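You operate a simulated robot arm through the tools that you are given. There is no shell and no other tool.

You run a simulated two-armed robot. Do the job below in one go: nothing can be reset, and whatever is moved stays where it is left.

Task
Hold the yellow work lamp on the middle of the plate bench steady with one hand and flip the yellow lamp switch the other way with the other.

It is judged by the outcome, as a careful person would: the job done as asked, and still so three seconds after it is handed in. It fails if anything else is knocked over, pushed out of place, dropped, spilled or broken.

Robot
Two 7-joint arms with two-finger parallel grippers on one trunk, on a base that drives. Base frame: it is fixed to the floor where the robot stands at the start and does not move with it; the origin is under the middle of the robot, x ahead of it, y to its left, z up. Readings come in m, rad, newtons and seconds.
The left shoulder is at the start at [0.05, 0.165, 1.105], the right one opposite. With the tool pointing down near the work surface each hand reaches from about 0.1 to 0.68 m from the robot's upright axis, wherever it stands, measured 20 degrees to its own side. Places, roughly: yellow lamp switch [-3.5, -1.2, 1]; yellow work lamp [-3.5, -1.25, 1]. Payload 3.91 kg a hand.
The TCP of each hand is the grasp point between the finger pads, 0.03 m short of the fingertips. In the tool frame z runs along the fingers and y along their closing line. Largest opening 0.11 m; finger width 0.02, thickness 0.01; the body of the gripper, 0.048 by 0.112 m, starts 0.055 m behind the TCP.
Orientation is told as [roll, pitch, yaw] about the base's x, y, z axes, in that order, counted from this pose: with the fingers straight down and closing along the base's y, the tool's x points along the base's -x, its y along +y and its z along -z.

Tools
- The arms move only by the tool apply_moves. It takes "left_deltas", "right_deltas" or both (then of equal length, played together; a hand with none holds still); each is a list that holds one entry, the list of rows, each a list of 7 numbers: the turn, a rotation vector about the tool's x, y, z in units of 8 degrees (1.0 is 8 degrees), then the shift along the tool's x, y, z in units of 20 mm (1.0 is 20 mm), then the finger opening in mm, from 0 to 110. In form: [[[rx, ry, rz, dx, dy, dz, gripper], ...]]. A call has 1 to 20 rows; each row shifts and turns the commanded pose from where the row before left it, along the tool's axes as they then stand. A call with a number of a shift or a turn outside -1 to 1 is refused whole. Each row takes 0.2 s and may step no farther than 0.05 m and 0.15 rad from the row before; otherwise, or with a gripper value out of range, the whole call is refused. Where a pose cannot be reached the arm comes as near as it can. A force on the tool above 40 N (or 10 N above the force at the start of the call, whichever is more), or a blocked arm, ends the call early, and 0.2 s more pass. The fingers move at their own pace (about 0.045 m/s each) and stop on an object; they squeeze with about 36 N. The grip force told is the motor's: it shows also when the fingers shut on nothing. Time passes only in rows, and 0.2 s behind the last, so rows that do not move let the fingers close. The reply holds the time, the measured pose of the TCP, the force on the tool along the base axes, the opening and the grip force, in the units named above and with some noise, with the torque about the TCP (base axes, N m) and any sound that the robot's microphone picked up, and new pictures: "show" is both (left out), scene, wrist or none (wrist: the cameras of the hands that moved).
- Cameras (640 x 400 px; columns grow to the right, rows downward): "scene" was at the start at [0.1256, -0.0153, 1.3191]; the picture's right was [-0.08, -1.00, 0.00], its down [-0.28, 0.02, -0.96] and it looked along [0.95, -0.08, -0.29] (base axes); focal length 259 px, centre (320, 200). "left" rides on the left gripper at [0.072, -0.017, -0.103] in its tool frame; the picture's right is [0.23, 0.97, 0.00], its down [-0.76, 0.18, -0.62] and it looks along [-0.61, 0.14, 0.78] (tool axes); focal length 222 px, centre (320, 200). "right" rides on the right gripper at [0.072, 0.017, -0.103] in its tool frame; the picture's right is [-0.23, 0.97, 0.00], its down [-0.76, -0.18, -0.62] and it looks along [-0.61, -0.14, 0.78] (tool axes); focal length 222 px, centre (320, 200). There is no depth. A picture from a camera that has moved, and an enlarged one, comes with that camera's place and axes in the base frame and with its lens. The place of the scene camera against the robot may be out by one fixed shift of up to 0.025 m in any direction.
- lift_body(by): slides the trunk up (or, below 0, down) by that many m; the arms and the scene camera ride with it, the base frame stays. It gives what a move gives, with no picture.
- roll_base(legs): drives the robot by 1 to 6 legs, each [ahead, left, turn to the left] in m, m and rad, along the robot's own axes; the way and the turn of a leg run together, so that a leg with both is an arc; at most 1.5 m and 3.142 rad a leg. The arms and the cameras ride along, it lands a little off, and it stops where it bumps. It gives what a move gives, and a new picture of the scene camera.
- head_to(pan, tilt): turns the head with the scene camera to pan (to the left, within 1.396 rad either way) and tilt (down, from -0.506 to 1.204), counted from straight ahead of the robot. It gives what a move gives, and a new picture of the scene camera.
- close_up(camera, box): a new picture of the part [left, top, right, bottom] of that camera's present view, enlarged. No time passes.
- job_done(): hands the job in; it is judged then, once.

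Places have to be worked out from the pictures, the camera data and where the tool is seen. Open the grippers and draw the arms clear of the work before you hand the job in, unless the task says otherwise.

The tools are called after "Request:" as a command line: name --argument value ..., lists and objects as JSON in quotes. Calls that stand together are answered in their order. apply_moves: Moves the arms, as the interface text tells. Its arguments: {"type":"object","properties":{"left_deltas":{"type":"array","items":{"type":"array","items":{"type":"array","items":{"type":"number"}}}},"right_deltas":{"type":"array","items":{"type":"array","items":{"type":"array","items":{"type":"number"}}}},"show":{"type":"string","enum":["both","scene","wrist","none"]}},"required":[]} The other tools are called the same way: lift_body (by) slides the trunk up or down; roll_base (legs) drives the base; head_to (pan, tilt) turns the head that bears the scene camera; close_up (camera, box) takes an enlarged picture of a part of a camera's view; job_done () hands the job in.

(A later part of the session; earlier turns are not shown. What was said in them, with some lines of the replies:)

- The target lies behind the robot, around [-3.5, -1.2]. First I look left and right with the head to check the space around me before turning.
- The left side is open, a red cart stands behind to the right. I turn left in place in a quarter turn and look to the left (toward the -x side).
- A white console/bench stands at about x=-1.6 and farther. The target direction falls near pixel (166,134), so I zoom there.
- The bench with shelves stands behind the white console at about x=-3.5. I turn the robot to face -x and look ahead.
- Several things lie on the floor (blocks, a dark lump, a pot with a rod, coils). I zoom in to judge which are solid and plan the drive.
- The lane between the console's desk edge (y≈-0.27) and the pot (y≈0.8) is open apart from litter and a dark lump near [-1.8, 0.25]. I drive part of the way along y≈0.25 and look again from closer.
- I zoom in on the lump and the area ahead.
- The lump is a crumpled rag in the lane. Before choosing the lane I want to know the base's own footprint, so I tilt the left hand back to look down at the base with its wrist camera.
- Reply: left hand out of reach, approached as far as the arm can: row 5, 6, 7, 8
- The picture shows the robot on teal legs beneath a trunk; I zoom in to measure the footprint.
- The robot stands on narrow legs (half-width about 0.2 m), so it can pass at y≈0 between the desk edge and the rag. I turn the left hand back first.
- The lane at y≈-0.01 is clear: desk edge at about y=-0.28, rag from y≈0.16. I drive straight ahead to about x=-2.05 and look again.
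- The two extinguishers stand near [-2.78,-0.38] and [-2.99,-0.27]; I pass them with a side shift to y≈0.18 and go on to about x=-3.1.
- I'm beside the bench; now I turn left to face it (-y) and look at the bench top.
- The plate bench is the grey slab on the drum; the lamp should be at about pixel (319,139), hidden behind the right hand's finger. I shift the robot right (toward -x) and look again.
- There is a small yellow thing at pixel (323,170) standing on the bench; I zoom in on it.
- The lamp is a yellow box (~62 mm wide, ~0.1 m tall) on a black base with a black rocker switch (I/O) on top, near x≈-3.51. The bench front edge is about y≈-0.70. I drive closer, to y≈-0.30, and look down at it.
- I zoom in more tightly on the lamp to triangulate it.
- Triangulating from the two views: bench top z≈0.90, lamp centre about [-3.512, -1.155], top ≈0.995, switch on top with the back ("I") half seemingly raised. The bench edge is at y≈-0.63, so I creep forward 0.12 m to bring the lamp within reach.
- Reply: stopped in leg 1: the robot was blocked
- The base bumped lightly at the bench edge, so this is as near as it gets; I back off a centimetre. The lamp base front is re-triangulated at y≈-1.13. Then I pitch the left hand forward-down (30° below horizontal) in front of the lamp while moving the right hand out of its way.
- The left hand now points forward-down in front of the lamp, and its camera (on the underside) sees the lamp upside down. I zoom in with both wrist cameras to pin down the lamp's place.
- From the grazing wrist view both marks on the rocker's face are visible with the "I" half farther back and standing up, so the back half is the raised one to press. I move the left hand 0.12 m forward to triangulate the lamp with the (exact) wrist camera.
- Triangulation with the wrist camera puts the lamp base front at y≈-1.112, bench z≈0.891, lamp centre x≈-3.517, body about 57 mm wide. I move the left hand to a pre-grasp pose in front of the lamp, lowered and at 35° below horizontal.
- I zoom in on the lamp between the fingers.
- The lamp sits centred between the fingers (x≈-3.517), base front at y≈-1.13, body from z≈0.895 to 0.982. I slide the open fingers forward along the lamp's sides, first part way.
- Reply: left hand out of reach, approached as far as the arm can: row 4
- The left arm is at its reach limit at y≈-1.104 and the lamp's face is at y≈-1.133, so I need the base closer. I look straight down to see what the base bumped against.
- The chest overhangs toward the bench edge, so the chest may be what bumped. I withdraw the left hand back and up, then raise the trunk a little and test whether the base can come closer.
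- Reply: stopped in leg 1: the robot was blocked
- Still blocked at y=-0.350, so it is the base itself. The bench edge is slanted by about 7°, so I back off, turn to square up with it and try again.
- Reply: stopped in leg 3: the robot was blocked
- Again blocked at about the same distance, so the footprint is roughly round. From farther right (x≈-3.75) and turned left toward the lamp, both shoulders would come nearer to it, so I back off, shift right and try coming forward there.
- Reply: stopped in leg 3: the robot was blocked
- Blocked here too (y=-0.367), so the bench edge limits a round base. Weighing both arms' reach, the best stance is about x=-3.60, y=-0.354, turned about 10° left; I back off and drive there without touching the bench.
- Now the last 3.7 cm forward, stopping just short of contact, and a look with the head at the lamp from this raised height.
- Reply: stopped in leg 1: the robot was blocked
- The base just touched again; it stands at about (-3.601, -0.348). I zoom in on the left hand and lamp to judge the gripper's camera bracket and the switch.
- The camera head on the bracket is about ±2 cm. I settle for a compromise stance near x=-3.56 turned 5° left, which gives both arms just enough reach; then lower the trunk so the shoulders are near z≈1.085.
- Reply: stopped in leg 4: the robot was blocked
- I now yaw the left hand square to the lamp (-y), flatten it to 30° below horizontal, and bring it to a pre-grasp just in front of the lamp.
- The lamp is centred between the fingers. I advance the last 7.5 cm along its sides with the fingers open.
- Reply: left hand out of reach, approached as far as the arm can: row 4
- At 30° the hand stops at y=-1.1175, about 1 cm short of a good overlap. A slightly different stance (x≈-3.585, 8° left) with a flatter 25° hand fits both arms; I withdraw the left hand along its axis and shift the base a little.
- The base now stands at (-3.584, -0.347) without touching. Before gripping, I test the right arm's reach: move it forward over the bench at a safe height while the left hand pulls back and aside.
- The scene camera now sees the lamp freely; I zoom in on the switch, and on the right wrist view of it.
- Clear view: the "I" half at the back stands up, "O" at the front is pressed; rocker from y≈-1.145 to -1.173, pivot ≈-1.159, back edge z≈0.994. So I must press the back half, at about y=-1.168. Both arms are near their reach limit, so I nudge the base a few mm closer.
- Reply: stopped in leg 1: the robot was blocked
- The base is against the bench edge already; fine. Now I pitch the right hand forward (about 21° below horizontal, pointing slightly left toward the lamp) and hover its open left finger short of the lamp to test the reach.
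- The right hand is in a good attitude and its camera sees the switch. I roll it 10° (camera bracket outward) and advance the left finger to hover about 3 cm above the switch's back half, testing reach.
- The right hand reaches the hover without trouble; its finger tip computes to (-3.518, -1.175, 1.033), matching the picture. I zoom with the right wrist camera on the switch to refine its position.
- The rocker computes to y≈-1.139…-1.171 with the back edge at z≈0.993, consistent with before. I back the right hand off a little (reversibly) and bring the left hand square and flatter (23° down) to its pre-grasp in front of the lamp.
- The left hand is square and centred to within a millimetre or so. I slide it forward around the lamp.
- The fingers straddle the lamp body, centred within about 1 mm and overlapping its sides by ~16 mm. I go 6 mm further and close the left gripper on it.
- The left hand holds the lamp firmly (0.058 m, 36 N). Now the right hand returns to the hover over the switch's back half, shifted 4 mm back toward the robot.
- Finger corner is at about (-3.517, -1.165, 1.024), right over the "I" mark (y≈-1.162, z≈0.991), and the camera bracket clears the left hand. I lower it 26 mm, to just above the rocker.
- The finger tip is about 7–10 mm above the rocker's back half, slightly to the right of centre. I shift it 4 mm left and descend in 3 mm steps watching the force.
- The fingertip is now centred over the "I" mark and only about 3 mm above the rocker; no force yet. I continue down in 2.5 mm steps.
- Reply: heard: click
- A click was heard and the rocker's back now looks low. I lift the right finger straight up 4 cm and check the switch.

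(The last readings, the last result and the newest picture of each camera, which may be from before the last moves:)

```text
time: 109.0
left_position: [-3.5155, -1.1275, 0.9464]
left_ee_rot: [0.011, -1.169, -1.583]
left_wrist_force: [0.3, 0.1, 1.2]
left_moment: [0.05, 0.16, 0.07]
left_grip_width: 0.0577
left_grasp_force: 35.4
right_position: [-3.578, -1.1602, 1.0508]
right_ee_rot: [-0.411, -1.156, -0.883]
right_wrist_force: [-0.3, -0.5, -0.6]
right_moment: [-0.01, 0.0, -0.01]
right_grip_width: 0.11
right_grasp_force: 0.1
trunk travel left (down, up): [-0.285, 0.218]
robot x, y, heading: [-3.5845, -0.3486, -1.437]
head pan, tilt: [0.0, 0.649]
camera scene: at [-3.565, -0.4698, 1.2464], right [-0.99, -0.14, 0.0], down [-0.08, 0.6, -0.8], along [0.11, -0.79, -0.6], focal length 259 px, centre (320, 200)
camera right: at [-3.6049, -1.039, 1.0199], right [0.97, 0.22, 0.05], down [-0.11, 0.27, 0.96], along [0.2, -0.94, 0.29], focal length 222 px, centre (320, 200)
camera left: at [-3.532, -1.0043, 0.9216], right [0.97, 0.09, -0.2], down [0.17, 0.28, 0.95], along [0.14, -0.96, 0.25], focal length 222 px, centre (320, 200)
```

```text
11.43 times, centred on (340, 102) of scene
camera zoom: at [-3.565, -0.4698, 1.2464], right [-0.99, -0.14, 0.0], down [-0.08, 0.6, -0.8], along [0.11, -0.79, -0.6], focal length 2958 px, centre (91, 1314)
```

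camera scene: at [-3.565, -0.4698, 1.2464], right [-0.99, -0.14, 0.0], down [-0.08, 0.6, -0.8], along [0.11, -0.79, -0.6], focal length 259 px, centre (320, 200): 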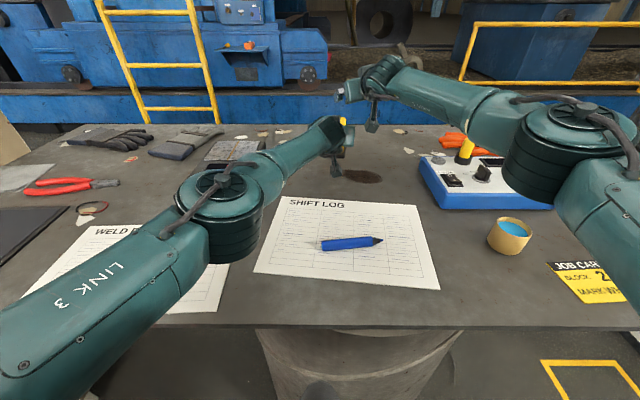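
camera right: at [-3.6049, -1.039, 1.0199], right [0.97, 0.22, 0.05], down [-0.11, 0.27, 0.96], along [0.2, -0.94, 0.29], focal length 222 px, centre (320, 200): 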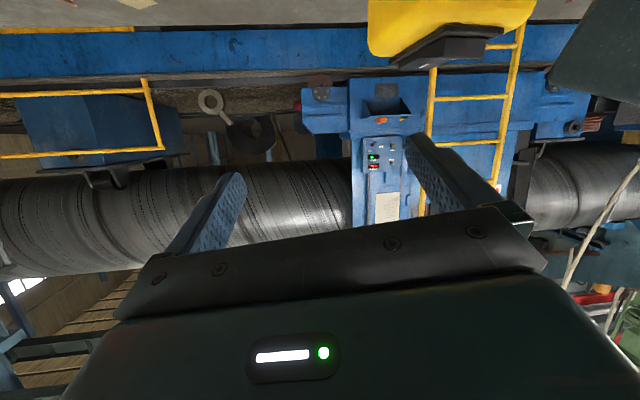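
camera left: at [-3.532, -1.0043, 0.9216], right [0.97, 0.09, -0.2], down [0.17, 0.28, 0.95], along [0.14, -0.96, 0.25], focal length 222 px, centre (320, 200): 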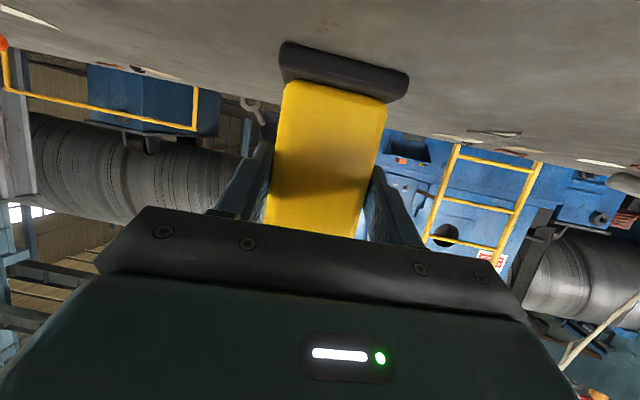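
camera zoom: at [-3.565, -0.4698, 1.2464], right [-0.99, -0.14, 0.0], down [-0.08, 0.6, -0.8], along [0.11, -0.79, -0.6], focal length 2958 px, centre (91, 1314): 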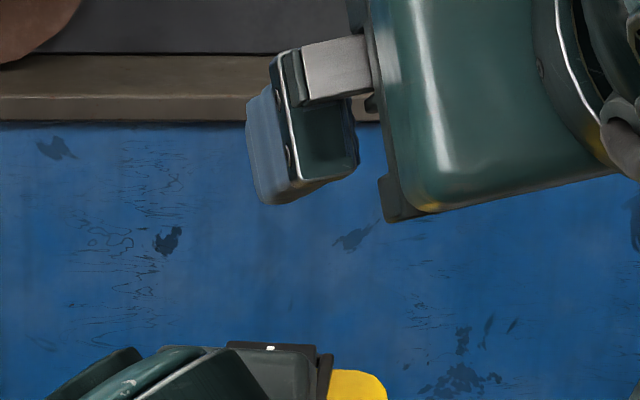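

The switch has flipped: the "I" half is down and the front is raised. I withdraw the right hand back and up along its own axis, keeping the lamp held.

Request:
apply_moves --left_deltas '[[[0, 0, 0, 0, 0, 0, 40], [0, 0, 0, 0, 0, 0, 40], [0, 0, 0, 0, 0, 0, 40], [0, 0, 0, 0, 0, 0, 40], [0, 0, 0, 0, 0, 0, 40], [0, 0, 0, 0, 0, 0, 40], [0, 0, 0, 0, 0, 0, 40], [0, 0, 0, 0, 0, 0, 40]]]' --right_deltas '[[[0, 0, 0, 0, 0, -1, 110], [0, 0, 0, 0, 0, -1, 110], [0, 0, 0, 0, 0, -1, 110], [0, 0, 0, 0, 0, -1, 110], [0, 0, 0, -0.3, -0.3, -1, 110], [0, 0, 0, -0.3, -0.3, -1, 110], [0, 0, 0, -0.3, -0.3, -1, 110], [0, 0, 0, -0.3, -0.3, -1, 110]]]' --show "scene"

```text
time: 110.8
left_position: [-3.5161, -1.129, 0.9458]
left_ee_rot: [0.01, -1.169, -1.58]
left_wrist_force: [-0.6, 1.2, 2.1]
left_moment: [0.09, 0.13, -0.03]
left_grip_width: 0.0576
left_grasp_force: 36.2
right_position: [-3.6302, -1.0308, 1.1345]
right_ee_rot: [-0.41, -1.157, -0.883]
right_wrist_force: [0.0, -0.7, 0.2]
right_moment: [0.01, 0.0, 0.01]
right_grip_width: 0.11
right_grasp_force: 0.0
trunk travel left (down, up): [-0.285, 0.218]
robot x, y, heading: [-3.5832, -0.3478, -1.436]
head pan, tilt: [0.0, 0.649]
camera scene: at [-3.5651, -0.4696, 1.2464], right [-0.99, -0.14, 0.0], down [-0.08, 0.6, -0.8], along [0.11, -0.79, -0.6], focal length 259 px, centre (320, 200)
```

scene: 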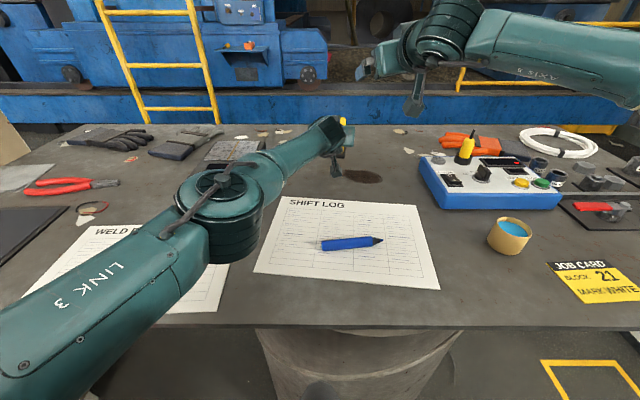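

The right hand is clear. Now I open the left gripper gently and, once it is open, draw it straight back the way it came.

Request:
apply_moves --left_deltas '[[[0, 0, 0, 0, 0, 0, 60], [0, 0, 0, 0, 0, 0, 66], [0, 0, 0, 0, 0, 0, 72], [0, 0, 0, 0, 0, 0, 78], [0, 0, 0, 0, 0, 0, 78]]]' --show "wrist"

```text
time: 112.0
left_position: [-3.5159, -1.1281, 0.946]
left_ee_rot: [0.013, -1.167, -1.585]
left_wrist_force: [0.4, 0.7, 0.1]
left_moment: [0.02, 0.01, 0.03]
left_grip_width: 0.0778
left_grasp_force: 0.1
right_position: [-3.6303, -1.0311, 1.1334]
right_ee_rot: [-0.407, -1.155, -0.88]
right_wrist_force: [-0.2, -0.8, 0.4]
right_moment: [-0.03, 0.01, 0.02]
right_grip_width: 0.1101
right_grasp_force: 0.0
trunk travel left (down, up): [-0.285, 0.218]
robot x, y, heading: [-3.5831, -0.3473, -1.436]
head pan, tilt: [0.0, 0.649]
camera left: at [-3.532, -1.0044, 0.9215], right [0.97, 0.09, -0.2], down [0.17, 0.27, 0.95], along [0.14, -0.96, 0.25], focal length 222 px, centre (320, 200)
```

left: 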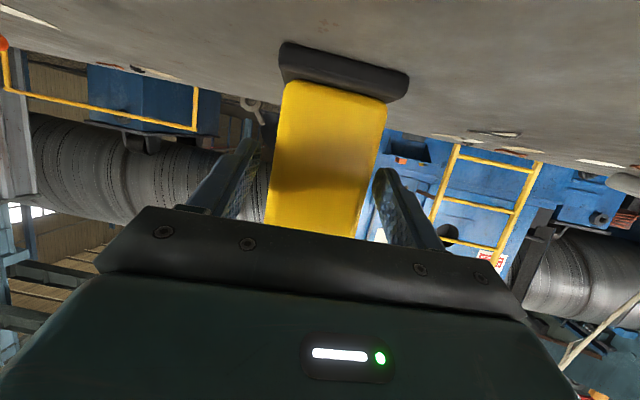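

The fingers are free on both sides and the lamp has not moved. I draw the left hand straight back and then up, away from the lamp.

Request:
apply_moves --left_deltas '[[[0, 0, 0, 0.12, 0, -0.85, 80], [0, 0, 0, 0.12, 0, -0.85, 80], [0, 0, 0, 0.12, 0, -0.85, 80], [0, 0, 0, 0.1, 0, -0.857, 80], [0, 0, 0, 0.1, 0, -0.857, 80], [0, 0, 0, -0.2, 0.4, -0.9, 80], [0, 0, 0, -0.2, 0.4, -0.9, 80], [0, 0, 0, -0.2, 0.4, -0.9, 80], [0, 0, 0, -0.2, 0.4, -0.9, 80], [0, 0, 0, -0.2, 0.4, -0.9, 80]]]' --right_deltas '[[[0, 0, 0, 0, 0, 0, 110], [0, 0, 0, 0, 0, 0, 110], [0, 0, 0, 0, 0, 0, 110], [0, 0, 0, -0.2, -0.3, -0.9, 110], [0, 0, 0, -0.2, -0.3, -0.9, 110], [0, 0, 0, -0.2, -0.3, -0.9, 110], [0, 0, 0, -0.2, -0.3, -0.9, 110], [0, 0, 0, -0.2, -0.3, -0.9, 110], [0, 0, 0, 0, 0, 0, 110], [0, 0, 0, 0, 0, 0, 110]]]' --show "scene"

Request:
close_up --camera "scene" --box '[290, 90, 390, 170]'

```text
time: 114.2
left_position: [-3.4761, -0.9705, 1.0243]
left_ee_rot: [0.01, -1.169, -1.583]
left_wrist_force: [-0.6, 0.6, 0.2]
left_moment: [0.0, 0.0, -0.01]
left_grip_width: 0.0802
left_grasp_force: 0.0
right_position: [-3.6732, -0.9665, 1.1926]
right_ee_rot: [-0.41, -1.156, -0.882]
right_wrist_force: [-0.2, -0.4, 1.0]
right_moment: [0.03, 0.01, 0.02]
right_grip_width: 0.1098
right_grasp_force: 0.1
trunk travel left (down, up): [-0.285, 0.218]
robot x, y, heading: [-3.5808, -0.3457, -1.43]
head pan, tilt: [0.0, 0.649]
camera scene: at [-3.5649, -0.4698, 1.2464], right [-0.99, -0.14, 0.0], down [-0.08, 0.6, -0.8], along [0.11, -0.79, -0.6], focal length 259 px, centre (320, 200)
```

scene: 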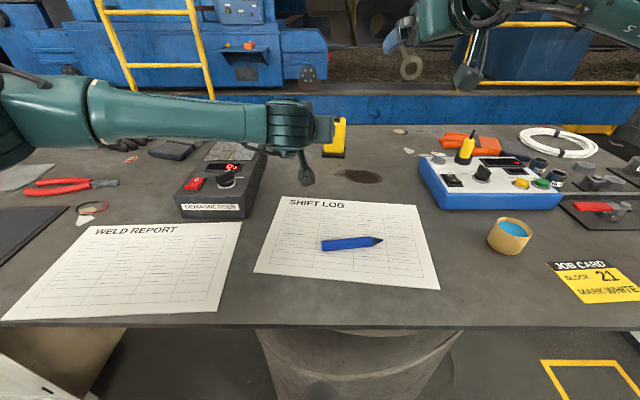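

```text
5.00 times, centred on (340, 130) of scene
camera zoom: at [-3.5649, -0.4698, 1.2464], right [-0.99, -0.14, 0.0], down [-0.08, 0.6, -0.8], along [0.11, -0.79, -0.6], focal length 1294 px, centre (220, 550)
```

zoom: 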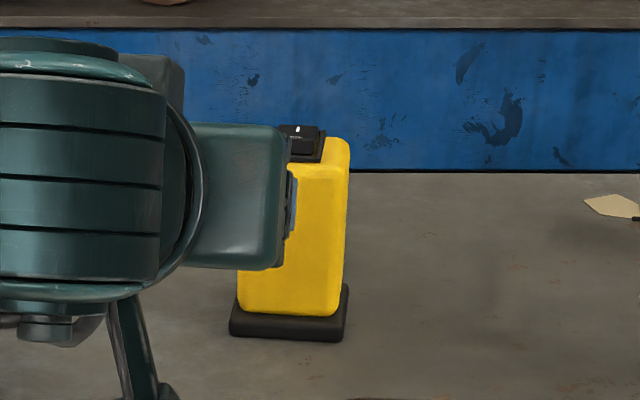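

The lamp stands where it was with the switch on "I". I lift the left hand further up and away and then back the base off from the bench.

Request:
apply_moves --left_deltas '[[[0, 0, 0, -0.6, 0, -0.9, 100], [0, 0, 0, -0.6, 0, -0.9, 110], [0, 0, 0, -0.6, 0, -0.9, 110], [0, 0, 0, -0.6, 0, -0.9, 110], [0, 0, 0, -0.6, 0, -0.9, 110], [0, 0, 0, -0.6, 0, -0.9, 110], [0, 0, 0, -0.6, 0, -0.9, 110], [0, 0, 0, -0.6, 0, -0.9, 110]]]' --show "none"

Request:
roll_base --legs '[[-0.12, 0, 0]]'

Request:
close_up --camera "scene" --box '[280, 80, 400, 180]'

```text
time: 116.0
left_position: [-3.4756, -0.8762, 1.1663]
left_ee_rot: [0.011, -1.167, -1.584]
left_wrist_force: [0.0, 0.6, 0.3]
left_moment: [-0.03, 0.01, 0.04]
left_grip_width: 0.1099
left_grasp_force: 0.1
right_position: [-3.6738, -0.9659, 1.1932]
right_ee_rot: [-0.41, -1.157, -0.885]
right_wrist_force: [-0.6, -0.2, 0.9]
right_moment: [0.01, 0.01, 0.0]
right_grip_width: 0.1101
right_grasp_force: 0.1
trunk travel left (down, up): [-0.285, 0.218]
robot x, y, heading: [-3.582, -0.3484, -1.429]
head pan, tilt: [0.0, 0.649]
```

```text
time: 117.2
left_position: [-3.4921, -0.7564, 1.1678]
left_ee_rot: [0.013, -1.17, -1.585]
left_wrist_force: [-0.2, -0.4, 1.3]
left_moment: [0.01, 0.01, -0.03]
left_grip_width: 0.1101
left_grasp_force: 0.1
right_position: [-3.6893, -0.8477, 1.192]
right_ee_rot: [-0.408, -1.156, -0.881]
right_wrist_force: [1.2, 0.0, 0.1]
right_moment: [-0.06, 0.0, 0.02]
right_grip_width: 0.1102
right_grasp_force: 0.1
trunk travel left (down, up): [-0.285, 0.218]
robot x, y, heading: [-3.6019, -0.2295, -1.438]
head pan, tilt: [0.0, 0.649]
camera scene: at [-3.5814, -0.3506, 1.2465], right [-0.99, -0.14, 0.0], down [-0.08, 0.6, -0.8], along [0.11, -0.79, -0.6], focal length 259 px, centre (320, 200)
```

scene: 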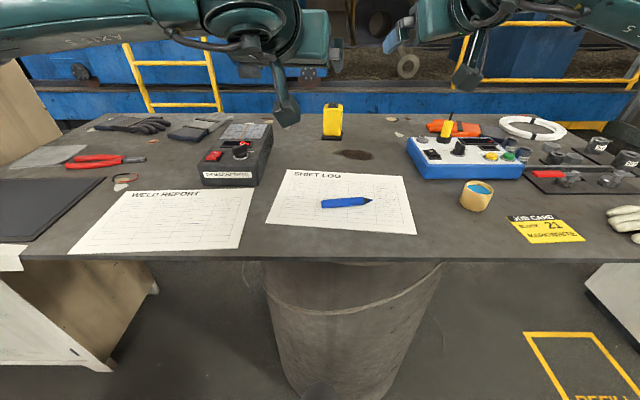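

```text
4.00 times, centred on (340, 130) of scene
camera zoom: at [-3.5814, -0.3506, 1.2465], right [-0.99, -0.14, 0.0], down [-0.08, 0.6, -0.8], along [0.11, -0.79, -0.6], focal length 1035 px, centre (240, 480)
```

zoom: 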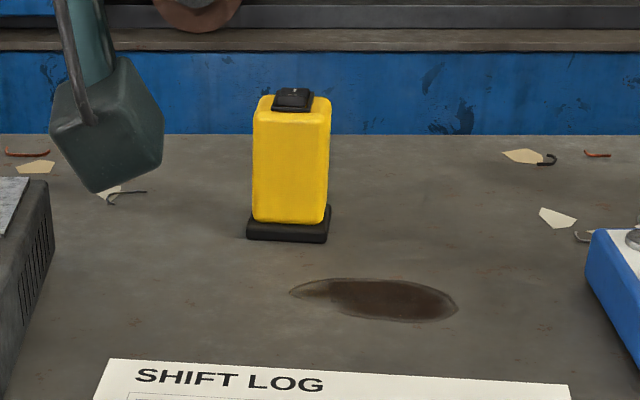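

The lamp stands upright in place, its rocker is flipped (front half up, "I" half down), everything else on the bench is undisturbed, and both hands are open and clear. I hand the job in.

Request:
job_done

```text
The job is handed in.
```

The yellow lamp's switch is flipped from "O" to "I". The left hand gripped the lamp by its sides while the right finger pressed the raised half of the switch. The microphone picked up a click, and the pictures afterwards show the "I" half down and the front half up.

- **The lamp:** it is still upright on the bench, in the same place as far as the pictures show.
- **Other objects:** nothing on the bench looks moved in the last pictures.
- **Bumps and the drive over:** the base bumped the bench edge several times while I looked for a close enough stance. I saw no sign that this shifted anything. On the way to the bench I also drove across a loose coil of wire on the floor and close past a rag, and I did not look back to check whether either moved.
- **At hand-in:** both grippers were open and clear of the work, and the base was backed off about 12 cm from where it had stood at the bench.
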